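You operate a simulated robot arm through the tools that you are given. There is no shell and no other tool. Be economical: measure what you need, move in short steps, check, and stop when the job is done.

The job below is to be done with a simulated robot arm. You get a single attempt, and the scene is never put back.

TASK
Set the two buns beside the baking tray on it and brush egg on the middle of each.
Fine: stand the brush back in its pot. A coat counts when it lies all over at full strength: go over it till it gets no stronger.

The check looks at the end state, three seconds after you hand in, the way a careful person would. Anything else that was tipped, shoved, dropped, spilled or broken makes it a failure.

THE ROBOT
A 6-joint arm with a two-finger parallel gripper, fixed in place. Base frame: the origin is at the foot of the arm, x ahead of it, y to its left, z up; the work surface is at about z = 90. Lengths are in cm, angles in rad, forces in N, time in s.
With the tool pointing down near the work surface it reaches from about 24 to 66 cm from the base axis. Its first joint turns from -1.152 to 1.152 rad. Payload 2.9 kg.
The TCP is the grasp point between the finger pads, 3 cm short of the fingertips. In the tool frame z runs along the fingers and y along their closing line. The gripper opens to 11 cm. The fingers are 2 cm wide and 1 cm thick; the gripper's body (4.8 by 11.2 cm) begins 5.5 cm behind the TCP.
Orientation is that of the tool frame in the base frame, as a unit quaternion [x, y, z, w]. With the fingers straight down and closing along the base's y, the tool's x points along the base's -x, its y along +y and its z along -z.

THE INTERFACE
- The arm moves only by the tool move_arm. Its argument "commands" is a list of rows, each a list of 7 numbers: the shift along the tool's x, y, z in units of 30 mm (1.0 is 30 mm), then the turn, a rotation vector about the tool's x, y, z in units of 6 degrees (1.0 is 6 degrees), then the opening, from 0 (shut) to 1 (fully open). In form: [[dx, dy, dz, wx, wy, wz, fingers], ...]. A call has 1 to 8 rows; each row shifts and turns the commanded pose from where the row before left it, along the tool's axes as they then stand. A call with a number of a shift or a turn outside -1 to 1 is refused whole. Rows are played at 5 a second. More than 5 cm and 0.15 rad between two rows, or a gripper value outside its range, and nothing of the call is played. A pose out of reach is approached as far as the arm can. The call stops where the force on the tool passes 40 N (or 10 N more than at its start, if that is more) or the arm is blocked; 0.2 s more then pass. The fingers move at their own pace (about 10.8 cm/s each) and stop on an object; they squeeze with about 22 N. The grip force told is the motor's: it shows also when the fingers shut on nothing. Time passes only in rows, and 0.2 s behind the last, so rows that do not move let the fingers close. The reply holds the time, the measured pose of the TCP, the force on the tool along the base axes, the opening and the grip force, in the units named above and with some noise, with the torque about the TCP (base axes, N m) and any sound that the robot's microphone picked up.
- Cameras (640 x 400 px; columns grow to the right, rows downward): "scene" is fixed at [4.23, 41.04, 140.73]; the picture's right is [-0.97, -0.24, 0.00], its down [-0.09, 0.35, -0.93] and it looks along [0.22, -0.91, -0.36] (base axes); focal length 375 px, centre (320, 200). "wrist" rides on the gripper at [7.3, 1.7, -10.3] in the tool frame; the picture's right is [-0.23, 0.97, 0.00], its down [-0.76, -0.18, -0.62] and it looks along [-0.61, -0.14, 0.78] (tool axes); focal length 222 px, centre (320, 200).
- snapshot(camera): a new picture of that camera. The clock stands still meanwhile.
- measure_at(camera, pixels): for up to 12 pixels [column, row] of the newest picture of that camera ("zoom" is the newest enlarged one), the place [x, y, z] in the base frame of the surface seen there, good to about 0.2 cm. The clock stands still meanwhile.
- inspect(camera, box): a new picture of the part [left, top, right, bottom] of that camera's present view, enlarged. The clock stands still meanwhile.
- job_done(): hands the job in; it is judged then, once.

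Work in short steps. Measure before you move; look again where a grasp or a placing could have gone wrong, and mend it. You have 80 turns and 46 pictures in all, those below and enlarged ones among them. Open the gripper and draw the arm clear of the work before you hand the job in, unless the task says otherwise; then end with one line.

The tools are called after "Request:" as a command line: name --pt "numbers of a row" for each row, then --argument value for the rest, lists and objects as JSON in quotes. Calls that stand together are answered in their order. move_arm: Moves the arm, as the interface text tells. Its arguments: {"type":"object","properties":{"commands":{"type":"array","items":{"type":"array","items":{"type":"number"}}}},"required":["commands"]} The other tools are called the same way: snapshot (camera) takes a picture; measure_at (camera, pixels) gives the place of the surface under pixels of a picture; inspect (camera, box) takes an enlarged picture of a part of a camera's view; job_done () hands the job in.

At the start:

```text
clock: 0.0
ee_pos: [34.82, -17.25, 131.01]
orientation: [0.0, 1.0, 0.0, 0.0]
ft_force: [0.0, -0.3, -0.1]
moment: [0.0, -0.01, 0.01]
finger_gap: 11.01
finger_force: 0.0
```

scene: 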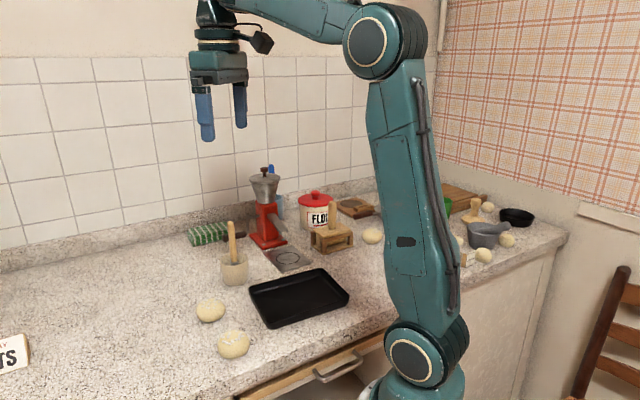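
wrist: 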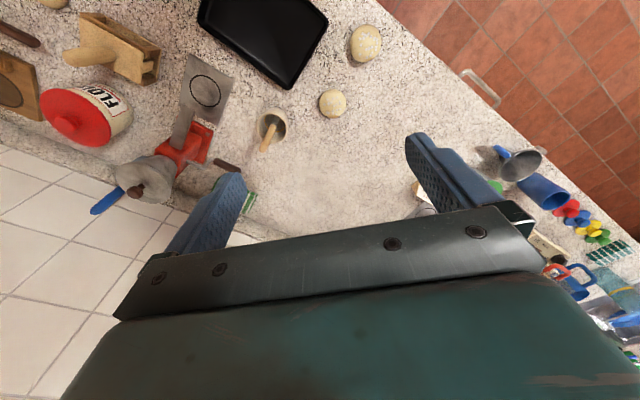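

I'll enlarge the work area with the tray, two buns (210,310), (233,343) and the pot with a handle at (235,265).

Request:
inspect --camera "scene" --box '[170, 200, 370, 370]'

Request:
inspect --camera "wrist" --box '[180, 0, 420, 180]'

```text
2.35 times, centred on (270, 285) of scene
```

zoom: 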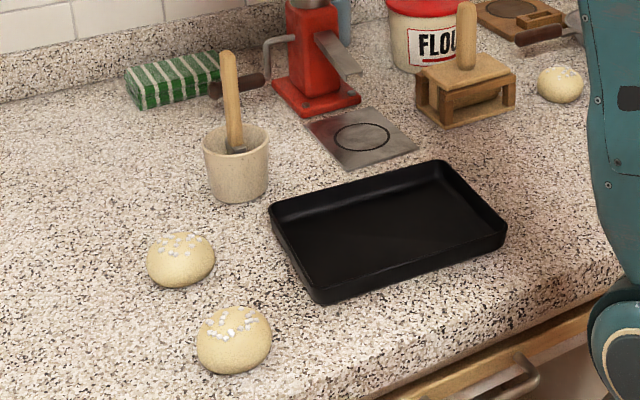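

```text
2.22 times, centred on (300, 90) of wrist
```

zoom: 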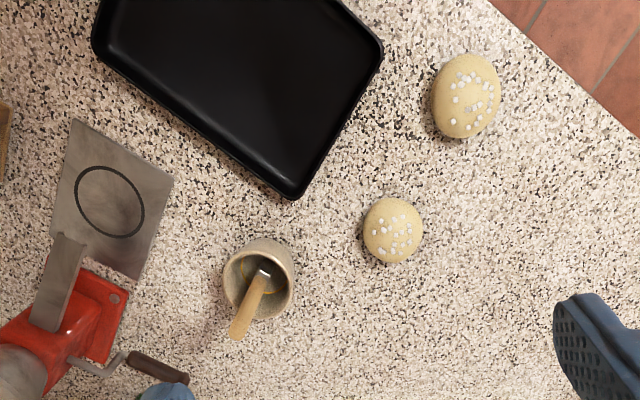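

The pot holds the brush (wooden handle leaning out), both buns carry sugar pearls. Measuring with the wrist zoom and the scene picture.

Request:
measure_at --camera "zoom" --pixels '[[393, 230], [466, 95], [365, 230], [422, 230], [393, 199], [393, 262], [290, 196], [378, 52], [95, 45], [230, 120], [259, 245], [290, 290]]'

Request:
measure_at --camera "scene" --pixels '[[230, 222], [233, 235], [236, 260], [222, 258], [247, 258], [234, 284], [250, 286], [307, 269], [349, 293], [268, 326], [300, 300], [210, 320]]'

```text
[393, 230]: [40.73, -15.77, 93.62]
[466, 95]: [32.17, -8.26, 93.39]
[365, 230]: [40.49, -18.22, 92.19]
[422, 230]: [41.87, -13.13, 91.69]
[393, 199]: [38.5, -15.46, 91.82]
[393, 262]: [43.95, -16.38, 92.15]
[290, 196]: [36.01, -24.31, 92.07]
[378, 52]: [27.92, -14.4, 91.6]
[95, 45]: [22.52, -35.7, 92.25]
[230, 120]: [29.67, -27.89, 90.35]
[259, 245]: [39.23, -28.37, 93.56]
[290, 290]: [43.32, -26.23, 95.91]
```

```text
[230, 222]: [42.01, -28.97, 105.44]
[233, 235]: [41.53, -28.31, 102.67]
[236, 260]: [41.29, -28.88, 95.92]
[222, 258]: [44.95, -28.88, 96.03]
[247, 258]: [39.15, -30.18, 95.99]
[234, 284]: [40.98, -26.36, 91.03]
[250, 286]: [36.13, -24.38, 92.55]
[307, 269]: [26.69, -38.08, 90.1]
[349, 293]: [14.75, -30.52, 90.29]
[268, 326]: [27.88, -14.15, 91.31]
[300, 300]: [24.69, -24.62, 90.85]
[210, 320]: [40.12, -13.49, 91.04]
```

Bun A centre is about (41.2,-15.7), bun B about (32.2,-8.3), both ~5.2 cm wide and 3.6 high. I move above bun A and measure further tray corners from the scene.

Request:
move_arm --pt "-0.267 0.065 1 0 0 0 1" --pt "-0.267 0.065 1 0 0 0 1" --pt "-0.267 0.065 1 0 0 0 1" --pt "-0.267 0.065 1 0 0 0 1" --pt "-0.267 0.065 1 0 0 0 1" --pt "-0.267 0.065 1 0 0 0 1" --pt "-0.267 0.065 1 0 0 0 1" --pt "-0.267 0.065 1 0 0 0 1"

Request:
measure_at --camera "scene" --pixels '[[320, 270], [347, 297], [268, 328], [250, 288], [285, 300], [310, 285], [232, 360], [210, 300], [233, 333], [245, 340], [221, 342]]'

Request:
snapshot --camera "wrist"

```text
clock: 1.8
ee_pos: [41.23, -15.64, 106.74]
orientation: [0.0, 1.0, 0.0, 0.001]
ft_force: [0.8, -0.3, 0.6]
moment: [-0.01, 0.04, 0.0]
finger_gap: 10.99
finger_force: 0.0
```

```text
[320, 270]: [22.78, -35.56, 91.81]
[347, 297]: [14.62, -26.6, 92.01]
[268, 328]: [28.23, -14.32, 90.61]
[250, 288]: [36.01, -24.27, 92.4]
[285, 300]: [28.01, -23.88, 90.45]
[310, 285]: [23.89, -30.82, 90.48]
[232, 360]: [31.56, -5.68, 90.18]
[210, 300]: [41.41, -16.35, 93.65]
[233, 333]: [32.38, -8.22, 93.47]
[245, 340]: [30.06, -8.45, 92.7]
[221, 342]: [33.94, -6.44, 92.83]
```

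```text
41 pictures are left
```

wrist: 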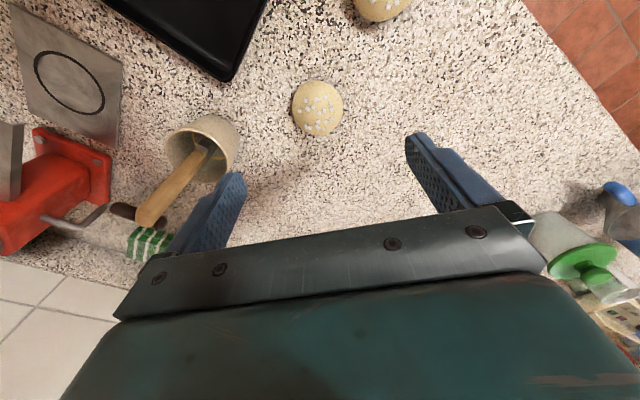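

Tray centre is about (25.4,-25.2), floor z 90.45. Measuring bun A closely at (317,108).

Request:
measure_at --camera "wrist" --pixels '[[317, 105], [293, 108], [342, 108], [317, 82], [317, 134], [300, 90], [335, 92], [300, 125], [335, 127]]'

```text
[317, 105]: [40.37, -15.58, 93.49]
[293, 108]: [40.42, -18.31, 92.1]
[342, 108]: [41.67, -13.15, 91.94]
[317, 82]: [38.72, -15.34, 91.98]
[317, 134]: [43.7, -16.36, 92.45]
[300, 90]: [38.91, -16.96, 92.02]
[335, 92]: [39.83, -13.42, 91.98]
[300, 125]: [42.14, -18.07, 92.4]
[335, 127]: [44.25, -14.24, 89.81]
```

Bun A centre (41.1,-15.75). I descend to TCP z 93.6 with a moderate opening and then close.

Request:
move_arm --pt "0.03 -0.03 1 0 0 0 0.85" --pt "0 0 1 0 0 0 0.8" --pt "0 0 1 0 0 0 0.8" --pt "0 0 1 0 0 0 0.8" --pt "0 0 0.38 0 0 0 0.8" --pt "0 0 0 0 0 0 0.8" --pt "0 0 0 0 0 0 0.42" --pt "0 0 0 0 0 0 0.42"

```text
clock: 3.6
ee_pos: [41.04, -15.72, 93.88]
orientation: [0.001, 1.0, 0.0, 0.0]
ft_force: [0.6, 0.1, -0.1]
moment: [-0.01, 0.02, -0.01]
finger_gap: 5.56
finger_force: 21.9
```

The fingers stopped on the bun at 5.56 cm. Lifting and carrying to P1 (28.7,-22.3) over the tray.

Request:
move_arm --pt "0 0 -0.5 0 0 0 0.3" --pt "0 0 -1 0 0 0 0.3" --pt "0 0 -1 0 0 0 0.3" --pt "0.82 -0.438 0 0 0 0 0.3" --pt "0.82 -0.438 0 0 0 0 0.3" --pt "0.82 -0.438 0 0 0 0 0.3" --pt "0.82 -0.438 0 0 0 0 0.3" --pt "0.82 -0.438 0 0 0 0 0.3"

Request:
inspect --camera "scene" --box '[170, 200, 370, 370]'

```text
clock: 5.4
ee_pos: [28.64, -22.16, 101.22]
orientation: [0.0, 1.0, 0.0, 0.001]
ft_force: [-0.2, 0.0, -0.5]
moment: [0.01, -0.02, -0.02]
finger_gap: 3.3
finger_force: 0.0
```

```text
2.35 times, centred on (270, 285) of scene
```

zoom: 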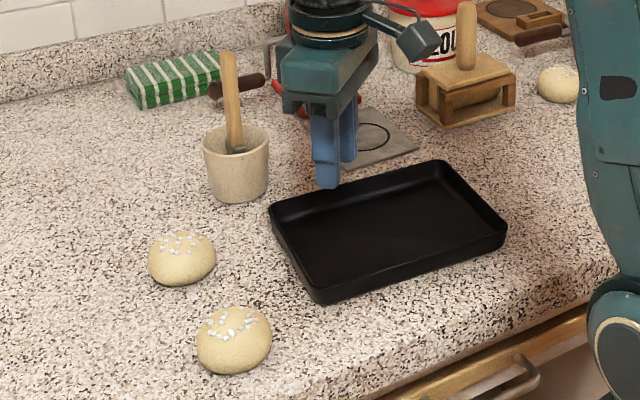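

The bun stayed behind (fingers shut to 3.3). I go back above it at this height and look, then grip lower.

Request:
move_arm --pt "-0.82 0.438 -0.4 0 0 0 0.3" --pt "-0.82 0.438 0 0 0 0 0.8" --pt "-0.82 0.438 0 0 0 0 0.8" --pt "-0.82 0.438 0 0 0 0 0.8" --pt "-0.82 0.438 0 0 0 0 0.8"

Request:
snapshot --camera "wrist"

```text
clock: 6.6
ee_pos: [41.17, -15.82, 102.46]
orientation: [0.0, 1.0, 0.0, 0.001]
ft_force: [0.2, 0.1, -0.8]
moment: [0.05, 0.01, -0.01]
finger_gap: 8.8
finger_force: 0.0
```

```text
39 pictures are left
```

wrist: 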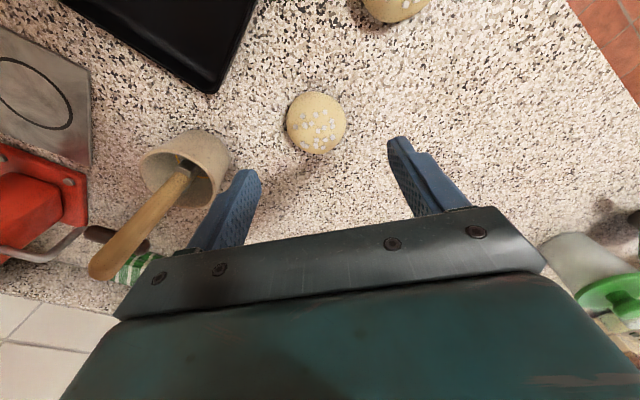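

Request:
measure_at --camera "wrist" --pixels '[[316, 120], [288, 122], [346, 124], [317, 93], [316, 153], [300, 140], [332, 145], [316, 175], [370, 130]]'

```text
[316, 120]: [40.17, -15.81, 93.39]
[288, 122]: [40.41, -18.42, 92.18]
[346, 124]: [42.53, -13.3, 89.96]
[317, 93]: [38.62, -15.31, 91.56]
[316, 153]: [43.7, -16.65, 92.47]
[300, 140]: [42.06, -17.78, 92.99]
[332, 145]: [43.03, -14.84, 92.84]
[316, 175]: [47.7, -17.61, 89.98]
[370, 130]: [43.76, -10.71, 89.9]
```

Bun is unmoved. I descend lower (tips about 0.25 above the counter) and close fully with waiting time.

Request:
move_arm --pt "0.02 0.02 1 0 0 0 0.8" --pt "0 0 1 0 0 0 0.8" --pt "0 0 1 0 0 0 0.8" --pt "0 0 0.12 0 0 0 0.8" --pt "0 0 0 0 0 0 0.3" --pt "0 0 0 0 0 0 0.3" --pt "0 0 0 0 0 0 0.3" --pt "0 0 0 0 0 0 0.3"

Request:
inspect --camera "scene" --box '[160, 250, 260, 350]'

```text
clock: 8.4
ee_pos: [41.01, -15.74, 92.89]
orientation: [0.0, 1.0, 0.0, 0.001]
ft_force: [-1.3, -0.4, 0.0]
moment: [0.02, -0.03, 0.04]
finger_gap: 5.52
finger_force: 21.5
```

```text
4.00 times, centred on (210, 300) of scene
```

zoom: 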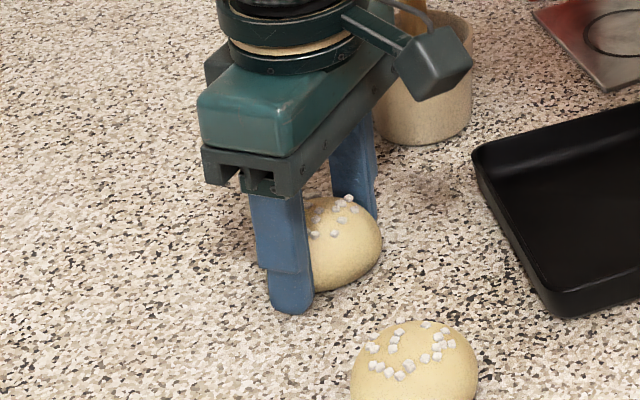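

Grip at 5.52 with 21.5 N, tips at the counter. I lift slowly and watch the gap.

Request:
move_arm --pt "0 0 -0.2 0 0 0 0.3" --pt "0 0 -0.3 0 0 0 0.3" --pt "0 0 -0.4 0 0 0 0.3" --pt "0 0 -0.5 0 0 0 0.3"

```text
clock: 9.4
ee_pos: [41.21, -15.72, 97.22]
orientation: [0.0, 1.0, 0.0, 0.0]
ft_force: [0.3, -0.1, -0.7]
moment: [0.02, 0.01, 0.02]
finger_gap: 5.56
finger_force: 21.4
```

Held at 5.56. Now carrying to P1.

Request:
move_arm --pt "0 0 -0.5 0 0 0 0.3" --pt "0.59 -0.312 0 0 0 0 0.3" --pt "0.59 -0.312 0 0 0 0 0.3" --pt "0.59 -0.312 0 0 0 0 0.3" --pt "0.59 -0.312 0 0 0 0 0.3" --pt "0.59 -0.312 0 0 0 0 0.3" --pt "0.59 -0.312 0 0 0 0 0.3" --pt "0.59 -0.312 0 0 0 0 0.3"

Request:
inspect --camera "scene" --box '[170, 200, 370, 370]'

```text
clock: 11.2
ee_pos: [28.57, -22.27, 98.72]
orientation: [0.001, 1.0, 0.0, 0.001]
ft_force: [-0.3, 0.3, 0.8]
moment: [0.01, 0.02, 0.01]
finger_gap: 5.51
finger_force: 21.7
```

```text
2.35 times, centred on (270, 285) of scene
```

zoom: 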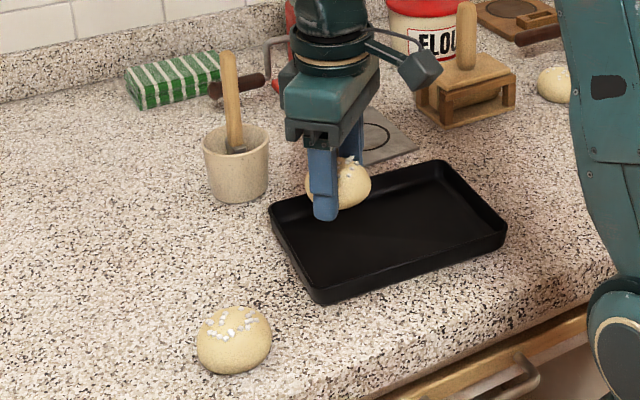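

Bun is in the grip over the tray. Lowering 5.1 cm onto the floor and checking before release.

Request:
move_arm --pt "0 0 0.6 0 0 0 0.3" --pt "0 0 0.6 0 0 0 0.3" --pt "0 0 0.3 0 0 0 0.3" --pt "0 0 0.2 0 0 0 0.3"

Request:
inspect --camera "scene" --box '[250, 230, 350, 330]'

```text
clock: 12.2
ee_pos: [28.64, -22.03, 93.58]
orientation: [0.0, 1.0, 0.0, 0.001]
ft_force: [0.8, -0.9, -0.1]
moment: [-0.01, 0.03, -0.01]
finger_gap: 5.52
finger_force: 22.4
```

```text
4.00 times, centred on (300, 280) of scene
```

zoom: 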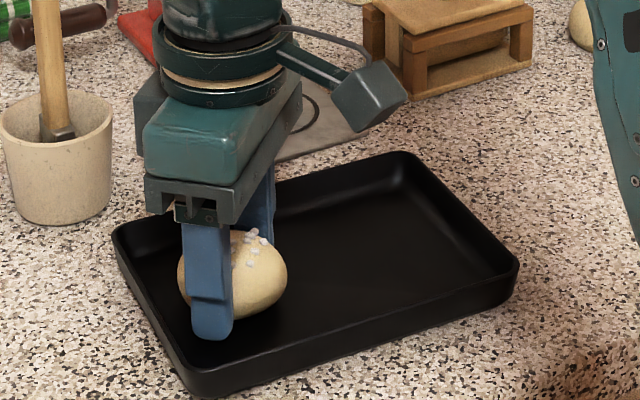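

No contact force yet; a touch lower, then open to about 7.7 cm and rise.

Request:
move_arm --pt "0 0 0.08 0 0 0 0.3" --pt "0 0 0 0 0 0 0.3"

```text
clock: 12.8
ee_pos: [28.53, -22.23, 93.43]
orientation: [0.0, 1.0, -0.001, 0.0]
ft_force: [0.3, 1.4, 4.9]
moment: [-0.03, 0.05, -0.01]
finger_gap: 5.53
finger_force: 21.8
```

Contact (4.9 N). Release and rise.

Request:
move_arm --pt "0 0 0 0 0 0 0.6" --pt "0 0 0 0 0 0 0.7" --pt "0 0 -0.5 0 0 0 0.7" --pt "0 0 -1 0 0 0 0.7" --pt "0 0 -1 0 0 0 0.75" --pt "0 0 -1 0 0 0 0.8"

Request:
snapshot --camera "wrist"

```text
clock: 14.2
ee_pos: [28.65, -22.2, 104.17]
orientation: [0.0, 1.0, 0.0, 0.0]
ft_force: [-0.3, 0.2, -0.3]
moment: [0.0, 0.0, 0.02]
finger_gap: 8.79
finger_force: 0.0
```

```text
35 pictures are left
```

wrist: 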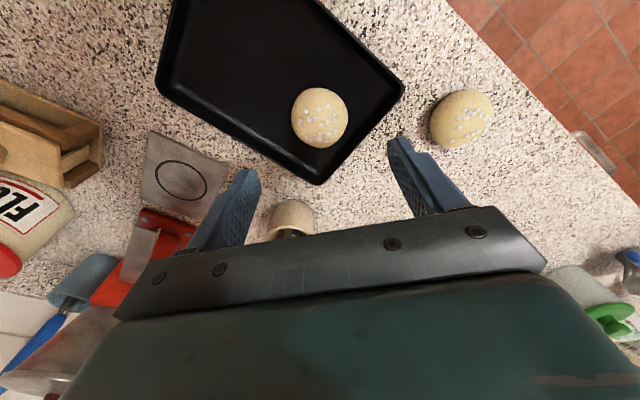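

Bun A sits upright on the tray. Moving above bun B (about (32.1,-8.3)).

Request:
move_arm --pt "-0.227 0.933 0 0 0 0 0.8" --pt "-0.227 0.933 0 0 0 0 0.8" --pt "-0.227 0.933 0 0 0 0 0.8" --pt "-0.227 0.933 0 0 0 0 0.8" --pt "-0.227 0.933 0 0 0 0 0.8"

Request:
snapshot --camera "wrist"

```text
clock: 15.4
ee_pos: [32.02, -8.34, 104.01]
orientation: [-0.001, 1.0, -0.001, 0.001]
ft_force: [-0.1, -0.5, -0.6]
moment: [0.05, 0.0, 0.01]
finger_gap: 8.82
finger_force: 0.1
```

```text
34 pictures are left
```

wrist: 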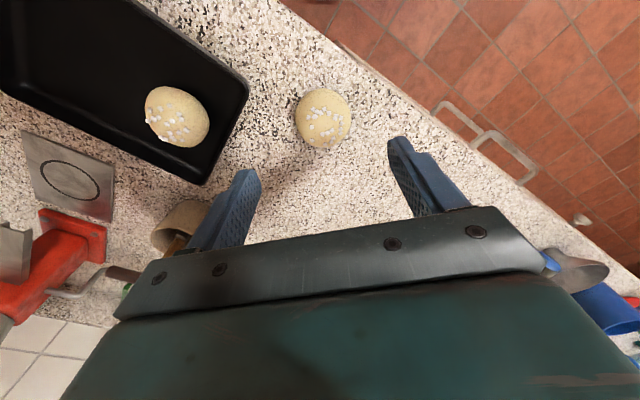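

Request:
measure_at --camera "wrist" --pixels '[[323, 115], [297, 118], [349, 118], [323, 92], [323, 147], [305, 135], [341, 137], [178, 117], [150, 110], [207, 125], [182, 145], [172, 88]]'

```text
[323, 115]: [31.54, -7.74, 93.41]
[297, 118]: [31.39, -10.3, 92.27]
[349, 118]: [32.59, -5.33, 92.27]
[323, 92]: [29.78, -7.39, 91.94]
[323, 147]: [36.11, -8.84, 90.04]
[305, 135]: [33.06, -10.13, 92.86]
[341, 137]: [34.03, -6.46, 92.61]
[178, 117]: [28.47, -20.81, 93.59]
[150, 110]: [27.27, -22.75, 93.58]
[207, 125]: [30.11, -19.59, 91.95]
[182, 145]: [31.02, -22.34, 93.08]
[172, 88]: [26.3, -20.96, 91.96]
```

Bun B centre (32.1,-7.85). Descend low and close.

Request:
move_arm --pt "0 0.15 1 0 0 0 0.8" --pt "0 0 1 0 0 0 0.8" --pt "0 0 1 0 0 0 0.8" --pt "0 0 0.62 0 0 0 0.8" --pt "0 0 0 0 0 0 0.3" --pt "0 0 0 0 0 0 0.3" --pt "0 0 0 0 0 0 0.3" --pt "0 0 0 0 0 0 0.3"

Request:
move_arm --pt "0 0 -0.2 0 0 0 0.3" --pt "0 0 -0.3 0 0 0 0.3" --pt "0 0 -0.4 0 0 0 0.3" --pt "0 0 -0.5 0 0 0 0.3" --pt "0 0 -0.8 0 0 0 0.3" --pt "0 0 -0.8 0 0 0 0.3"

```text
clock: 17.2
ee_pos: [31.96, -7.82, 93.04]
orientation: [0.0, 1.0, 0.0, 0.0]
ft_force: [0.9, 0.3, 0.2]
moment: [-0.01, -0.01, -0.02]
finger_gap: 5.51
finger_force: 22.2
```

```text
clock: 18.6
ee_pos: [31.87, -7.72, 102.02]
orientation: [0.0, 1.0, 0.0, 0.001]
ft_force: [-0.7, -1.2, -1.2]
moment: [-0.02, -0.01, -0.04]
finger_gap: 5.54
finger_force: 22.0
```

Bun B held. Carrying to P2 (22,-28.2) at bun-bottom height ~99, clear of bun A.

Request:
move_arm --pt "0.421 -0.848 0 0 0 0 0.3" --pt "0.421 -0.848 0 0 0 0 0.3" --pt "0.421 -0.848 0 0 0 0 0.3" --pt "0.421 -0.848 0 0 0 0 0.3" --pt "0.421 -0.848 0 0 0 0 0.3" --pt "0.421 -0.848 0 0 0 0 0.3" --pt "0.421 -0.848 0 0 0 0 0.3" --pt "0.421 -0.848 0 0 0 0 0.3"

Request:
inspect --camera "scene" --box '[170, 200, 370, 370]'

```text
clock: 20.4
ee_pos: [21.7, -28.15, 102.14]
orientation: [0.0, 1.0, 0.0, -0.001]
ft_force: [0.3, 0.8, -0.3]
moment: [0.0, -0.02, 0.01]
finger_gap: 5.51
finger_force: 22.4
```

```text
2.35 times, centred on (270, 285) of scene
```

zoom: 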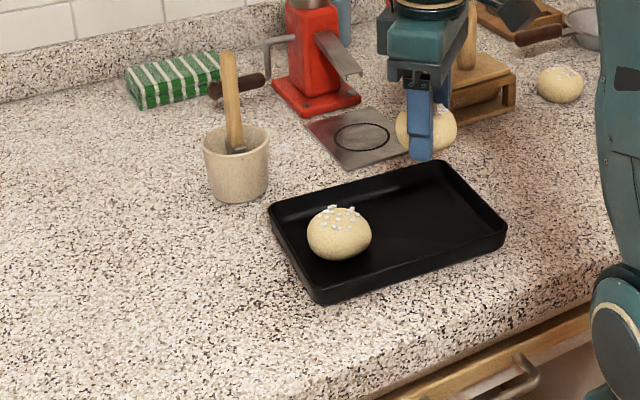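

Bun B hangs over the free part of the tray. Lowering to contact.

Request:
move_arm --pt "0 0 0.9 0 0 0 0.3" --pt "0 0 0.9 0 0 0 0.3" --pt "0 0 0.6 0 0 0 0.3" --pt "0 0 0.4 0 0 0 0.3" --pt "0 0 0.08 0 0 0 0.3" --pt "0 0 0 0 0 0 0.3"

```text
clock: 21.8
ee_pos: [21.89, -27.98, 93.5]
orientation: [-0.001, 1.0, 0.0, 0.002]
ft_force: [-0.1, 0.4, 1.6]
moment: [-0.01, -0.01, 0.01]
finger_gap: 5.53
finger_force: 21.9
```

Slight contact (1.6 N). Releasing and rising.

Request:
move_arm --pt "0 0 0.02 0 0 0 0.3" --pt "0 0 0 0 0 0 0.6" --pt "0 0 0 0 0 0 0.68" --pt "0 0 -0.5 0 0 0 0.68" --pt "0 0 -1 0 0 0 0.68" --pt "0 0 -1 0 0 0 0.68" --pt "0 0 -1 0 0 0 0.68" --pt "0 0 -1 0 0 0 0.68"

Request:
snapshot --camera "wrist"

Request:
inspect --camera "scene" --box '[200, 200, 360, 340]'

```text
clock: 23.6
ee_pos: [22.06, -28.08, 107.0]
orientation: [0.0, 1.0, -0.001, 0.001]
ft_force: [-0.4, -0.8, 0.8]
moment: [-0.01, 0.02, 0.0]
finger_gap: 7.47
finger_force: 0.0
```

```text
32 pictures are left
```

wrist: 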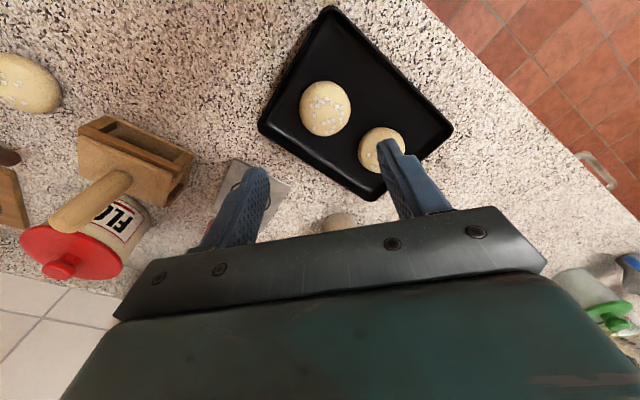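

```text
2.86 times, centred on (280, 270) of scene
```

zoom: 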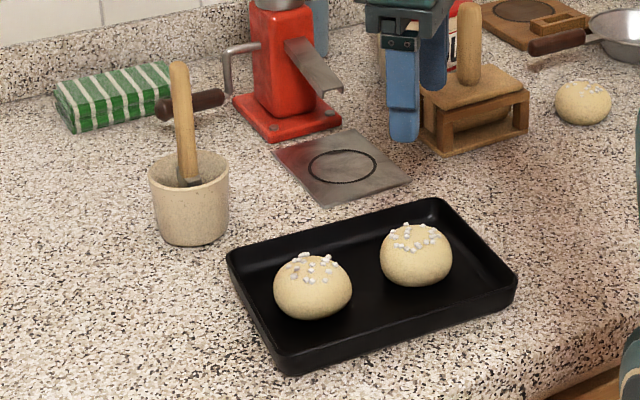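

Both buns sit on the tray. Measuring bun tops and the brush handle and pot in this zoom.

Request:
measure_at --camera "zoom" --pixels '[[313, 265], [313, 315], [416, 232], [416, 282], [179, 65], [182, 100], [186, 140], [190, 175], [188, 186], [150, 178], [228, 178], [190, 158]]'

Request:
measure_at --camera "wrist" --pixels '[[325, 108], [325, 92], [301, 108], [349, 108], [325, 135], [380, 150], [360, 152], [405, 145], [380, 130]]'

```text
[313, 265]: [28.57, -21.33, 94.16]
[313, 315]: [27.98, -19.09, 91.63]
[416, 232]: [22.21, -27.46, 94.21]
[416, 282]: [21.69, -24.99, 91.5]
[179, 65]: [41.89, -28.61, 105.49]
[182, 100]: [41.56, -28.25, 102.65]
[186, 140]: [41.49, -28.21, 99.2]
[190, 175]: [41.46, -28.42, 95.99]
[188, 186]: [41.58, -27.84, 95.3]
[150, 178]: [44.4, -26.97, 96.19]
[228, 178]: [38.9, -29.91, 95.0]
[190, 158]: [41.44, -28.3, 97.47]
```

```text
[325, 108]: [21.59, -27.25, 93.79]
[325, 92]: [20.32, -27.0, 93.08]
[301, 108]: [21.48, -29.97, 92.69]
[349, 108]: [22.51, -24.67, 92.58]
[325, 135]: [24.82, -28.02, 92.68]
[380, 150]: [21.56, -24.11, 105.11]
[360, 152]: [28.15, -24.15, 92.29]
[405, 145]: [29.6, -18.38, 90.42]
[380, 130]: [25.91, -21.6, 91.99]
```

Handle runs nearly vertical around (41.6,-28.6), top z≈105.6. I move to a viewpoint above and beside it for a wrist look.

Request:
move_arm --pt "-0.8 0.289 -0.9 0 0 0 0.68" --pt "-0.9 0.289 -0.9 0 0 0 0.68" --pt "-0.9 0.289 -0.6 0 0 0 0.68" --pt "-0.9 0.289 -0.3 0 0 0 0.68" --pt "-0.9 0.289 0 0 0 0 0.68" --pt "-0.933 0.289 0 0 0 0 0.68"

Request:
snapshot --camera "wrist"

```text
clock: 25.0
ee_pos: [38.04, -22.82, 114.92]
orientation: [0.0, 1.0, 0.001, 0.0]
ft_force: [0.5, -0.5, 0.0]
moment: [-0.02, 0.0, -0.01]
finger_gap: 7.49
finger_force: 0.0
```

```text
30 pictures are left
```

wrist: 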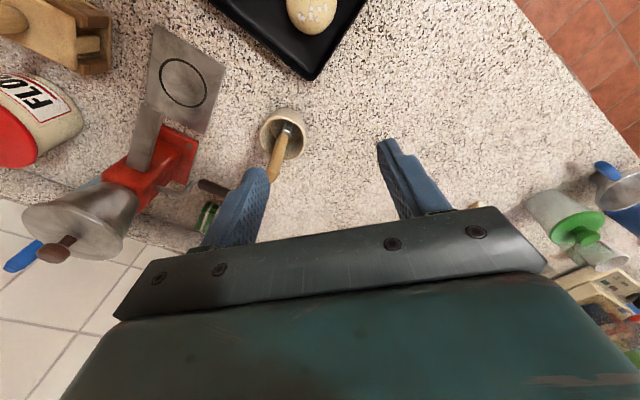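

Request:
inspect --camera "wrist" --box '[235, 90, 335, 190]'

```text
4.00 times, centred on (285, 140) of wrist
```

zoom: 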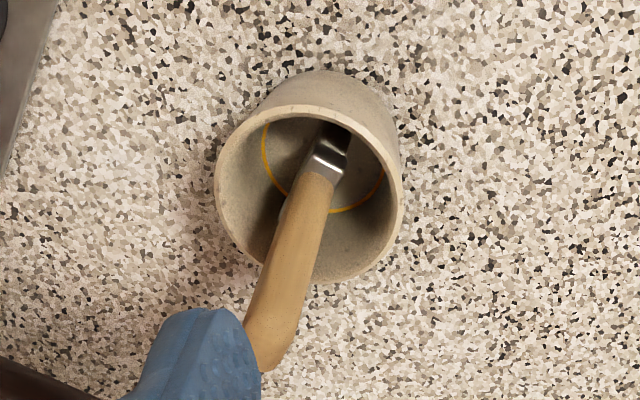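

Request:
measure_at --camera "zoom" --pixels '[[270, 350], [280, 300], [300, 230], [312, 195], [326, 155], [335, 135], [265, 150], [355, 205], [300, 135], [224, 180], [396, 190], [320, 108]]'

Request:
measure_at --camera "wrist" --pixels '[[284, 150], [285, 158], [296, 145], [280, 118], [290, 118], [274, 135]]'

```text
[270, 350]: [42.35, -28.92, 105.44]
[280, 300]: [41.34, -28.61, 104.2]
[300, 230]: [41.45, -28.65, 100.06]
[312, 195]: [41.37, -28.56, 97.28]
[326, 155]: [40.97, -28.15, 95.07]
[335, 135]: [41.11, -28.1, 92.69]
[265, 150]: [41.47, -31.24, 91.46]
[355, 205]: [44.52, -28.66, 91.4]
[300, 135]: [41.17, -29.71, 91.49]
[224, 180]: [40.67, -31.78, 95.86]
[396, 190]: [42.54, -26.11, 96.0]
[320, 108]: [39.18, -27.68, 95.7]
```

```text
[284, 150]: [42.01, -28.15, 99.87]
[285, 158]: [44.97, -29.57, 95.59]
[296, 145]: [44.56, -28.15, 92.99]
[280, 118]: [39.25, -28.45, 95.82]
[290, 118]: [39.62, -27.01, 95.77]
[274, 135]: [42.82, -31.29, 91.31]
```

Request:
measure_at --camera "wrist" --pixels '[[212, 188], [188, 188], [190, 150], [100, 215], [135, 200], [207, 215]]'

```text
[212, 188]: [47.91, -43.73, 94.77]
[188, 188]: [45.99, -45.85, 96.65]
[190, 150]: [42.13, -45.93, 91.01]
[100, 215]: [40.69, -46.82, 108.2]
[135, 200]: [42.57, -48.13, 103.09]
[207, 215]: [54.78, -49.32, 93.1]
```

All neighbours are clear. Handle centre about (41.8,-28.85). I move over it and descend to TCP z 102, open 5.5 cm.

Request:
move_arm --pt "-0.633 -0.975 0 0 0 0 0.5" --pt "-0.633 -0.975 0 0 0 0 0.5" --pt "0 0 0.8 0 0 0 0.5" --pt "0 0 0.8 0 0 0 0.5" --pt "0 0 0.8 0 0 0 0.5" --pt "0 0 0.8 0 0 0 0.5" --pt "0 0 0.8 0 0 0 0.5" --pt "0 0 0.37 0 0 0 0.5"

Request:
inspect --camera "scene" --box '[190, 190, 290, 300]'

Request:
snapshot --camera "wrist"

```text
clock: 26.8
ee_pos: [41.87, -28.71, 101.86]
orientation: [0.0, 1.0, 0.0, 0.0]
ft_force: [0.6, -0.3, 0.2]
moment: [0.05, 0.08, -0.04]
finger_gap: 5.49
finger_force: 0.1
```

```text
3.64 times, centred on (240, 245) of scene
```

zoom: 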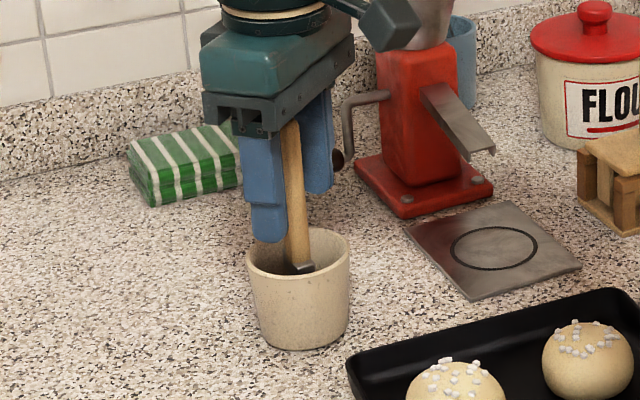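

```text
27 pictures are left
```

wrist: 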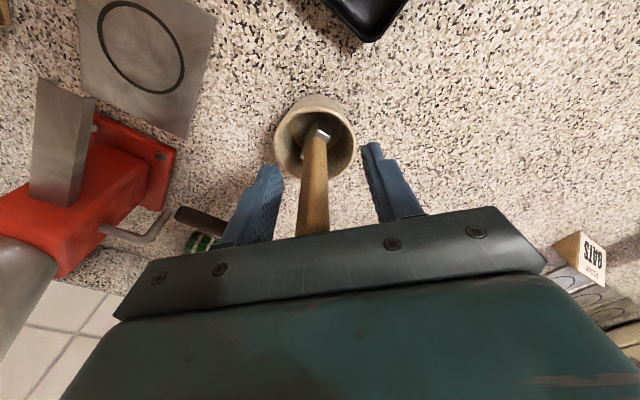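

The handle is between the fingers. Closing.

Request:
move_arm --pt "0 0 0 0 0 0 0.25" --pt "0 0 0 0 0 0 0" --pt "0 0 0 0 0 0 0" --pt "0 0 0 0 0 0 0"

Request:
snapshot --camera "wrist"

```text
clock: 27.8
ee_pos: [41.83, -28.64, 101.84]
orientation: [0.0, 1.0, 0.0, 0.0]
ft_force: [-0.4, -0.5, 0.7]
moment: [-0.01, 0.0, -0.01]
finger_gap: 2.09
finger_force: 22.2
```

```text
26 pictures are left
```

wrist: 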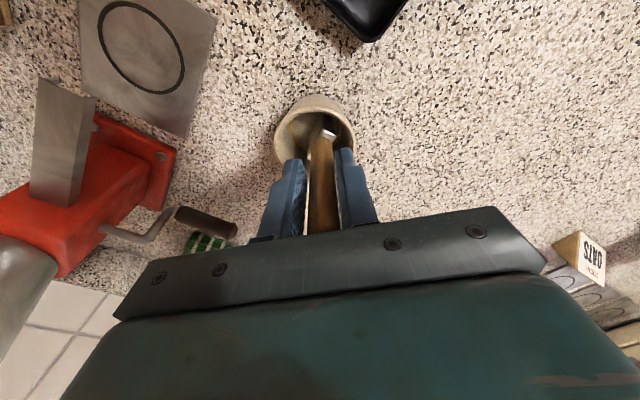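

Gripped at 2.09 cm. Lifting straight up 9 cm and looking.

Request:
move_arm --pt "0 0 -0.3 0 0 0 0" --pt "0 0 -0.5 0 0 0 0" --pt "0 0 -0.7 0 0 0 0" --pt "0 0 -0.75 0 0 0 0" --pt "0 0 -0.75 0 0 0 0"

Request:
inspect --camera "scene" --box '[190, 150, 310, 300]'

Request:
inspect --camera "wrist" --box '[250, 80, 390, 240]'

```text
clock: 29.0
ee_pos: [41.73, -28.65, 110.78]
orientation: [0.0, 1.0, 0.001, 0.001]
ft_force: [-0.3, -0.8, 0.2]
moment: [0.0, -0.02, -0.01]
finger_gap: 1.24
finger_force: 21.7
```

```text
2.67 times, centred on (250, 225) of scene
```

zoom: 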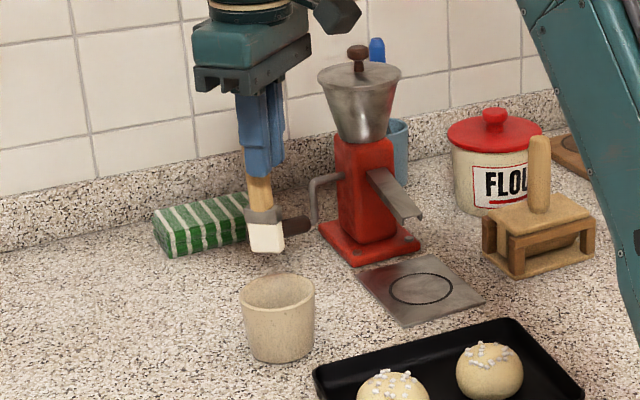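

```text
2.50 times, centred on (320, 160) of wrist
```

zoom: 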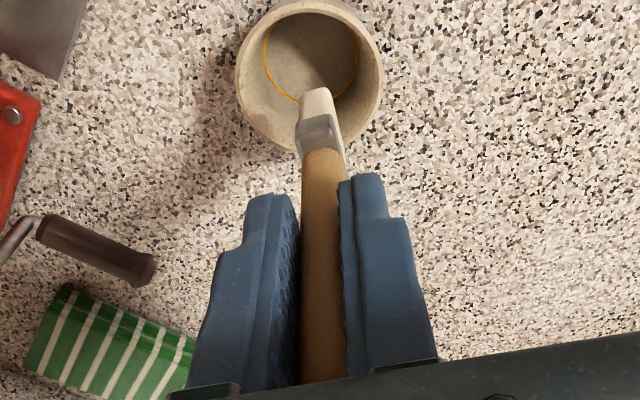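

The handle turned flat in the grip (gap 1.24). Measuring bristle tip and pot inside.

Request:
measure_at --camera "zoom" --pixels '[[318, 95], [308, 100], [330, 98], [320, 128], [320, 160], [322, 200], [300, 60], [345, 92], [275, 75], [320, 45], [338, 130], [280, 30]]'

Request:
inspect --camera "scene" --box '[215, 215, 285, 290]'

```text
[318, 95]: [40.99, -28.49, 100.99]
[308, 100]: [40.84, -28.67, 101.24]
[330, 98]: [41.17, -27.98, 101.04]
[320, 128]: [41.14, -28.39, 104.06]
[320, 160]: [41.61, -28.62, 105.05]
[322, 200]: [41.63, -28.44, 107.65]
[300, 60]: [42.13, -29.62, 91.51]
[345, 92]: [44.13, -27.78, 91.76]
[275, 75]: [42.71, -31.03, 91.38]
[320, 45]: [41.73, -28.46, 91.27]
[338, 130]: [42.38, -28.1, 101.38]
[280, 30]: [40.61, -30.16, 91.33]
```

```text
5.33 times, centred on (250, 252) of scene
```

zoom: 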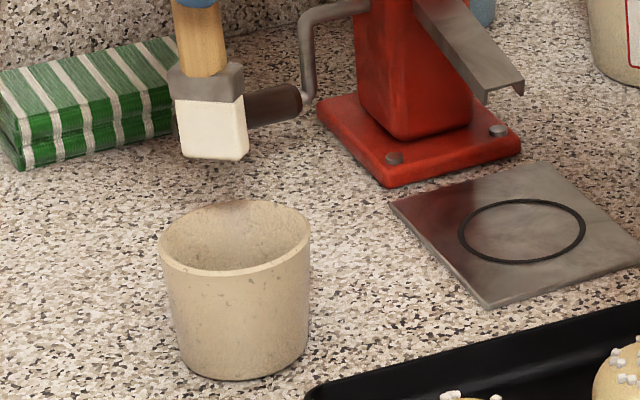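

The bristles look white, so I check elsewhere for an egg container: right side of the scene.

Request:
inspect --camera "scene" --box '[420, 170, 560, 280]'

Request:
inspect --camera "wrist" --box '[280, 70, 370, 130]'

```text
3.64 times, centred on (490, 225) of scene
```

zoom: 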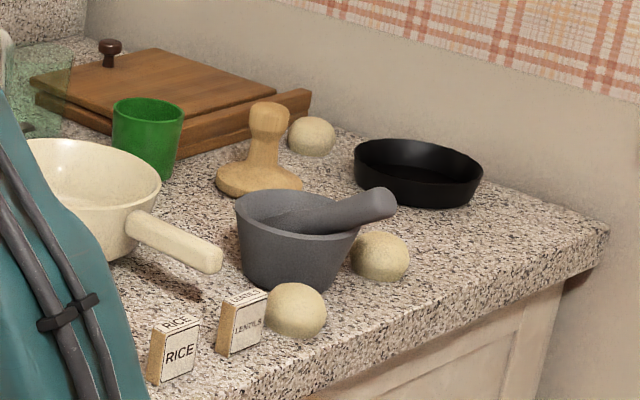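

```text
6.67 times, centred on (325, 100) of wrist
```

zoom: 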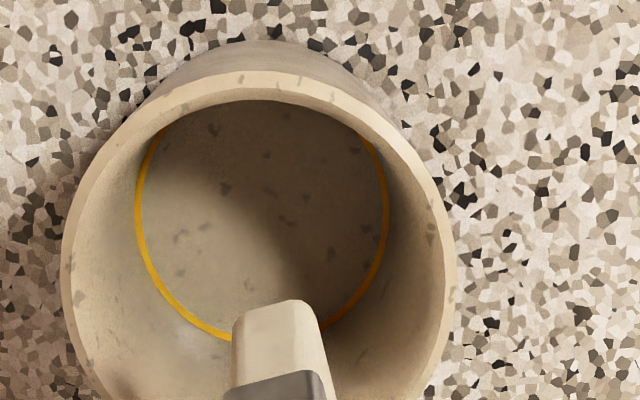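

The yellow ring shows egg on the pot's floor, in which the brush stood. Bristle tip sits at TCP+(0.25,0.25,-10.1), 2.6 wide in x. I carry it over bun A (28.6,-22.0) and lower to ~1 cm above.

Request:
move_arm --pt "0.893 0.433 0 0 0 0 0" --pt "0.893 0.433 0 0 0 0 0" --pt "0.893 0.433 0 0 0 0 0" --pt "0.893 0.433 0 0 0 0 0" --pt "0.893 0.433 0 0 0 0 0" --pt "0 0 1 0 0 0 0" --pt "0 0 0.9 0 0 0 0"

Request:
inspect --camera "scene" --box '[240, 220, 340, 320]'

Request:
inspect --camera "wrist" --box '[240, 60, 400, 200]'

```text
clock: 30.6
ee_pos: [28.41, -22.16, 105.01]
orientation: [-0.001, 1.0, 0.001, 0.001]
ft_force: [0.4, 0.5, -0.7]
moment: [-0.01, 0.02, -0.01]
finger_gap: 1.22
finger_force: 21.4
```

```text
4.00 times, centred on (290, 270) of scene
```

zoom: 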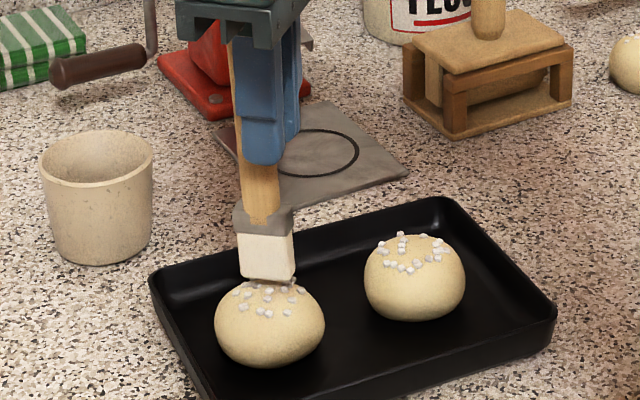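

```text
2.86 times, centred on (320, 130) of wrist
```

zoom: 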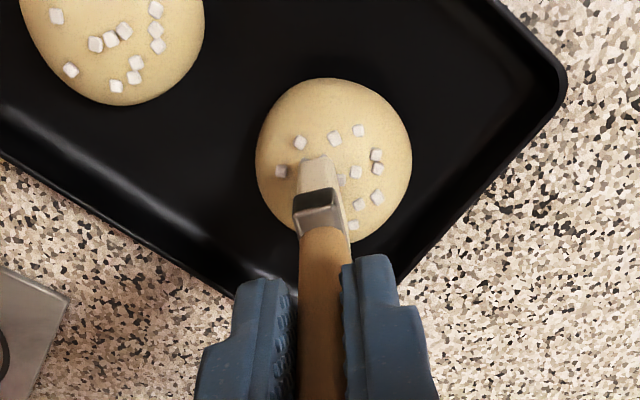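

Pearls form a ring, leaving the middle bare. Measuring brush tip and bun A outline in this view.

Request:
measure_at --camera "zoom" --pixels '[[314, 163], [303, 168], [326, 160], [340, 215], [258, 160], [410, 160], [333, 82], [362, 225], [350, 150], [375, 155], [300, 142], [335, 138]]'

```text
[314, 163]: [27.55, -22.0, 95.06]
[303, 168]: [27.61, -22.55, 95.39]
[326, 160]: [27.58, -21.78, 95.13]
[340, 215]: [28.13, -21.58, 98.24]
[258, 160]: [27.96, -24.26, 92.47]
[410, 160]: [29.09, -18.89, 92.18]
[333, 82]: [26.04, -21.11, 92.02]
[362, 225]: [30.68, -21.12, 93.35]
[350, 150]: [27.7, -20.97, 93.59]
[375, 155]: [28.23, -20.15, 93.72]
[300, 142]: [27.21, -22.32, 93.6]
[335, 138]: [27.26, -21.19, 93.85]
```

Bun A's centre is (28.6,-21.6), tip at (28.85,-22.1,94.95). I shift the tip to the middle and lower 1.2 cm gently.

Request:
move_arm --pt "0.083 0.167 0 0 0 0 0" --pt "0 0 0.2 0 0 0 0" --pt "0 0 0.1 0 0 0 0" --pt "0 0 0.1 0 0 0 0"

```text
clock: 31.6
ee_pos: [28.21, -21.74, 104.1]
orientation: [-0.001, 1.0, -0.001, 0.002]
ft_force: [0.0, 2.0, 17.6]
moment: [0.22, -0.21, 0.0]
finger_gap: 1.26
finger_force: 22.6
```

Contact at 17.6 N; I ease off slightly and make small strokes in y.

Request:
move_arm --pt "0 0 -0.06 0 0 0 0" --pt "0 0.15 0.01 0 0 0 0" --pt "0 0.1 0.02 0 0 0 0" --pt "0 -0.15 -0.02 0 0 0 0" --pt "0 -0.2 -0.01 0 0 0 0" --pt "0 -0.15 0.02 0 0 0 0" --pt "0 0.15 -0.02 0 0 0 0" --pt "0 0.1 0 0 0 0 0"

Request:
inspect --camera "wrist" --box '[240, 60, 400, 200]'

```text
clock: 33.4
ee_pos: [28.25, -21.78, 104.24]
orientation: [0.0, 1.0, 0.0, 0.001]
ft_force: [-0.8, -0.4, -0.7]
moment: [0.01, -0.01, 0.03]
finger_gap: 1.25
finger_force: 22.1
```

```text
2.86 times, centred on (320, 130) of wrist
```

zoom: 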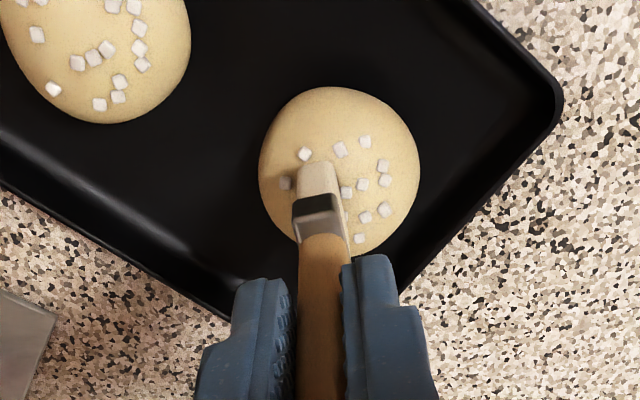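

No egg visible yet. I raise the brush 3 cm aside and check the bun's middle and bristles.

Request:
move_arm --pt "0 0 -0.8 0 0 0 0" --pt "-0.3 -0.5 -0.8 0 0 0 0" --pt "-0.5 -0.6 -0.5 0 0 0 0"

Request:
inspect --camera "scene" --box '[240, 210, 350, 320]'

```text
clock: 34.2
ee_pos: [30.32, -25.03, 110.39]
orientation: [0.0, 1.0, -0.001, 0.001]
ft_force: [0.3, -0.1, -0.7]
moment: [0.0, 0.04, -0.01]
finger_gap: 1.23
finger_force: 21.8
```

```text
3.64 times, centred on (295, 265) of scene
```

zoom: 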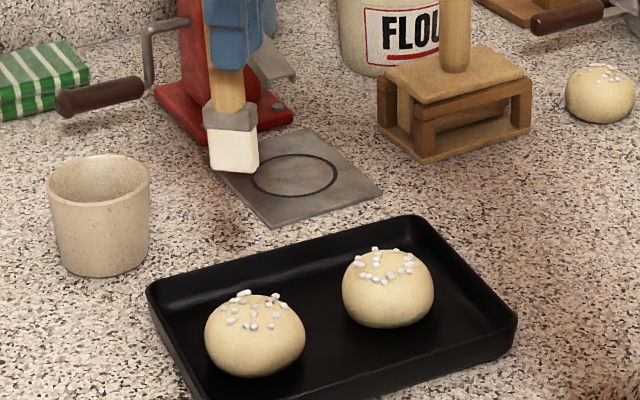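

Neither bun nor bristles carry egg, so a dip is needed. I carry the brush over the pot's centre (tip at about (41.9,-28.9)) and lower part way.

Request:
move_arm --pt "-0.75 -0.265 0 0 0 0 0" --pt "-0.75 -0.265 0 0 0 0 0" --pt "-0.75 -0.265 0 0 0 0 0" --pt "-0.75 -0.265 0 0 0 0 0" --pt "-0.743 -0.263 0 0 0 0 0" --pt "0 0 0.7 0 0 0 0" --pt "0 0 0.3 0 0 0 0"

Request:
inspect --camera "wrist" --box '[240, 60, 400, 200]'

```text
clock: 35.8
ee_pos: [41.6, -28.89, 107.4]
orientation: [0.001, 1.0, 0.001, 0.001]
ft_force: [1.0, 0.5, -0.7]
moment: [0.02, 0.0, 0.01]
finger_gap: 1.24
finger_force: 21.8
```

```text
2.86 times, centred on (320, 130) of wrist
```

zoom: 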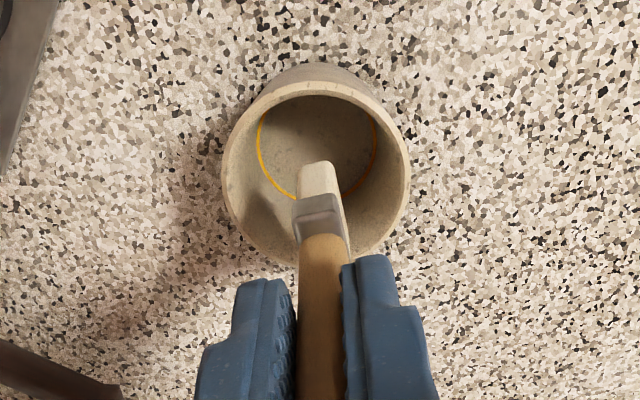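

The brush is centred over the pot. Lowering to the floor in small steps.

Request:
move_arm --pt "0 0 0.7 0 0 0 0" --pt "0 0 0.7 0 0 0 0" --pt "0 0 0.35 0 0 0 0" --pt "0 0 0.13 0 0 0 0" --pt "0 0 0.05 0 0 0 0" --pt "0 0 0 0 0 0 0"

```text
clock: 37.2
ee_pos: [41.72, -28.94, 101.69]
orientation: [0.0, 1.0, 0.0, 0.0]
ft_force: [-0.6, 0.0, -0.3]
moment: [0.0, 0.0, 0.0]
finger_gap: 1.25
finger_force: 22.3
```

No contact yet; going down in 1 mm steps until a light touch.

Request:
move_arm --pt "0 0 0.04 0 0 0 0" --pt "0 0 0.04 0 0 0 0" --pt "0 0 0 0 0 0 0"

```text
clock: 38.0
ee_pos: [41.71, -29.07, 101.55]
orientation: [0.0, 1.0, -0.001, 0.002]
ft_force: [-2.4, 1.9, 13.5]
moment: [0.15, 0.03, 0.03]
finger_gap: 1.25
finger_force: 21.9
```

Touching the floor (13.5 N). A tiny wiggle with slight relief, then lift and look at the bristles.

Request:
move_arm --pt "0 0.1 -0.03 0 0 0 0" --pt "0 -0.2 0 0 0 0 0" --pt "0 0.1 0 0 0 0 0" --pt "0 0 -0.6 0 0 0 0" --pt "0 0 -0.8 0 0 0 0" --pt "0 0 -0.8 0 0 0 0" --pt "0 0 -0.7 0 0 0 0"

Request:
inspect --camera "scene" --box '[190, 180, 290, 300]'

```text
clock: 39.6
ee_pos: [41.65, -29.09, 110.2]
orientation: [-0.001, 1.0, 0.0, 0.0]
ft_force: [0.1, 0.5, 0.1]
moment: [0.02, 0.0, -0.01]
finger_gap: 1.24
finger_force: 22.0
```

```text
3.33 times, centred on (240, 240) of scene
```

zoom: 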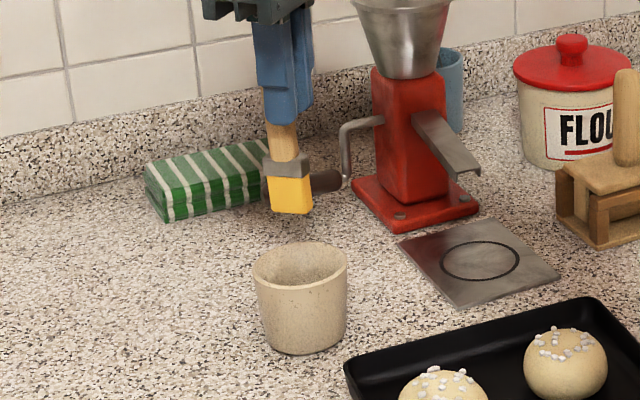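

Bristles are now yellow. Carrying over to bun A and lowering to just above its top.

Request:
move_arm --pt "0.897 0.493 0 0 0 0 0" --pt "0.897 0.493 0 0 0 0 0" --pt "0.897 0.493 0 0 0 0 0" --pt "0.897 0.493 0 0 0 0 0" --pt "0.895 0.491 0 0 0 0 0" --pt "0 0 1 0 0 0 0" --pt "0 0 0.9 0 0 0 0" --pt "0 0 0 0 0 0 0"

```text
clock: 41.4
ee_pos: [28.41, -21.59, 104.44]
orientation: [0.0, 1.0, 0.0, 0.001]
ft_force: [0.3, 0.3, -0.3]
moment: [0.01, 0.01, 0.03]
finger_gap: 1.24
finger_force: 22.2
```

Lower to light contact.

Request:
move_arm --pt "0.05 0 0.05 0 0 0 0" --pt "0 0 0.03 0 0 0 0" --pt "0 0 0 0 0 0 0"

```text
clock: 42.2
ee_pos: [28.15, -21.49, 104.32]
orientation: [0.0, 1.0, 0.0, 0.002]
ft_force: [0.4, 0.3, 0.0]
moment: [0.01, 0.02, 0.0]
finger_gap: 1.24
finger_force: 22.1
```

Request:
move_arm --pt "0 0 0.03 0 0 0 0" --pt "0 0 0.03 0 0 0 0" --pt "0 0 0 0 0 0 0"

```text
clock: 43.0
ee_pos: [28.18, -21.47, 104.11]
orientation: [0.0, 1.0, 0.0, 0.0]
ft_force: [-0.5, 0.2, -1.4]
moment: [-0.01, 0.01, -0.02]
finger_gap: 1.23
finger_force: 21.8
```

Still no force; two more 1 mm steps.

Request:
move_arm --pt "0 0 0.03 0 0 0 0" --pt "0 0 0.03 0 0 0 0" --pt "0 0 0 0 0 0 0"

```text
clock: 43.8
ee_pos: [28.18, -21.65, 104.1]
orientation: [0.0, 1.0, -0.001, 0.002]
ft_force: [-1.8, 2.3, 16.6]
moment: [0.27, 0.04, 0.01]
finger_gap: 1.22
finger_force: 21.6
```

Contact 16.6 N. Easing a little and stroking along y about ±0.7 following the dome.

Request:
move_arm --pt "0 0.1 -0.01 0 0 0 0" --pt "0 0.1 0.01 0 0 0 0" --pt "0 -0.1 -0.01 0 0 0 0" --pt "0 -0.1 0 0 0 0 0" --pt "0 -0.1 0 0 0 0 0" --pt "0 -0.1 0.01 0 0 0 0" --pt "0 0.1 -0.01 0 0 0 0" --pt "0 0.1 0 0 0 0 0"

Request:
inspect --camera "wrist" --box '[240, 60, 400, 200]'

```text
clock: 45.6
ee_pos: [28.18, -21.62, 103.92]
orientation: [0.0, 1.0, 0.0, 0.001]
ft_force: [-0.8, -2.2, 4.6]
moment: [-0.22, -0.04, -0.01]
finger_gap: 1.25
finger_force: 22.0
```

```text
2.86 times, centred on (320, 130) of wrist
```

zoom: 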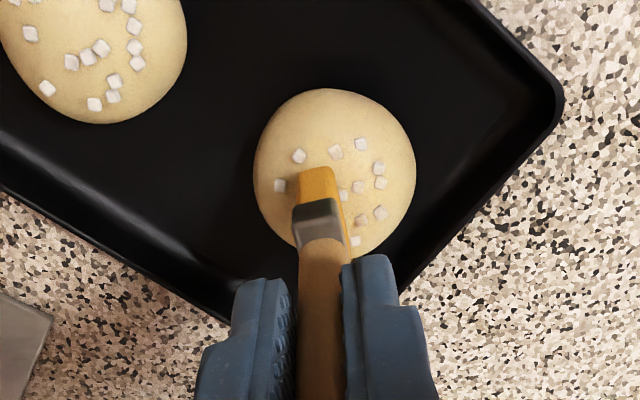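

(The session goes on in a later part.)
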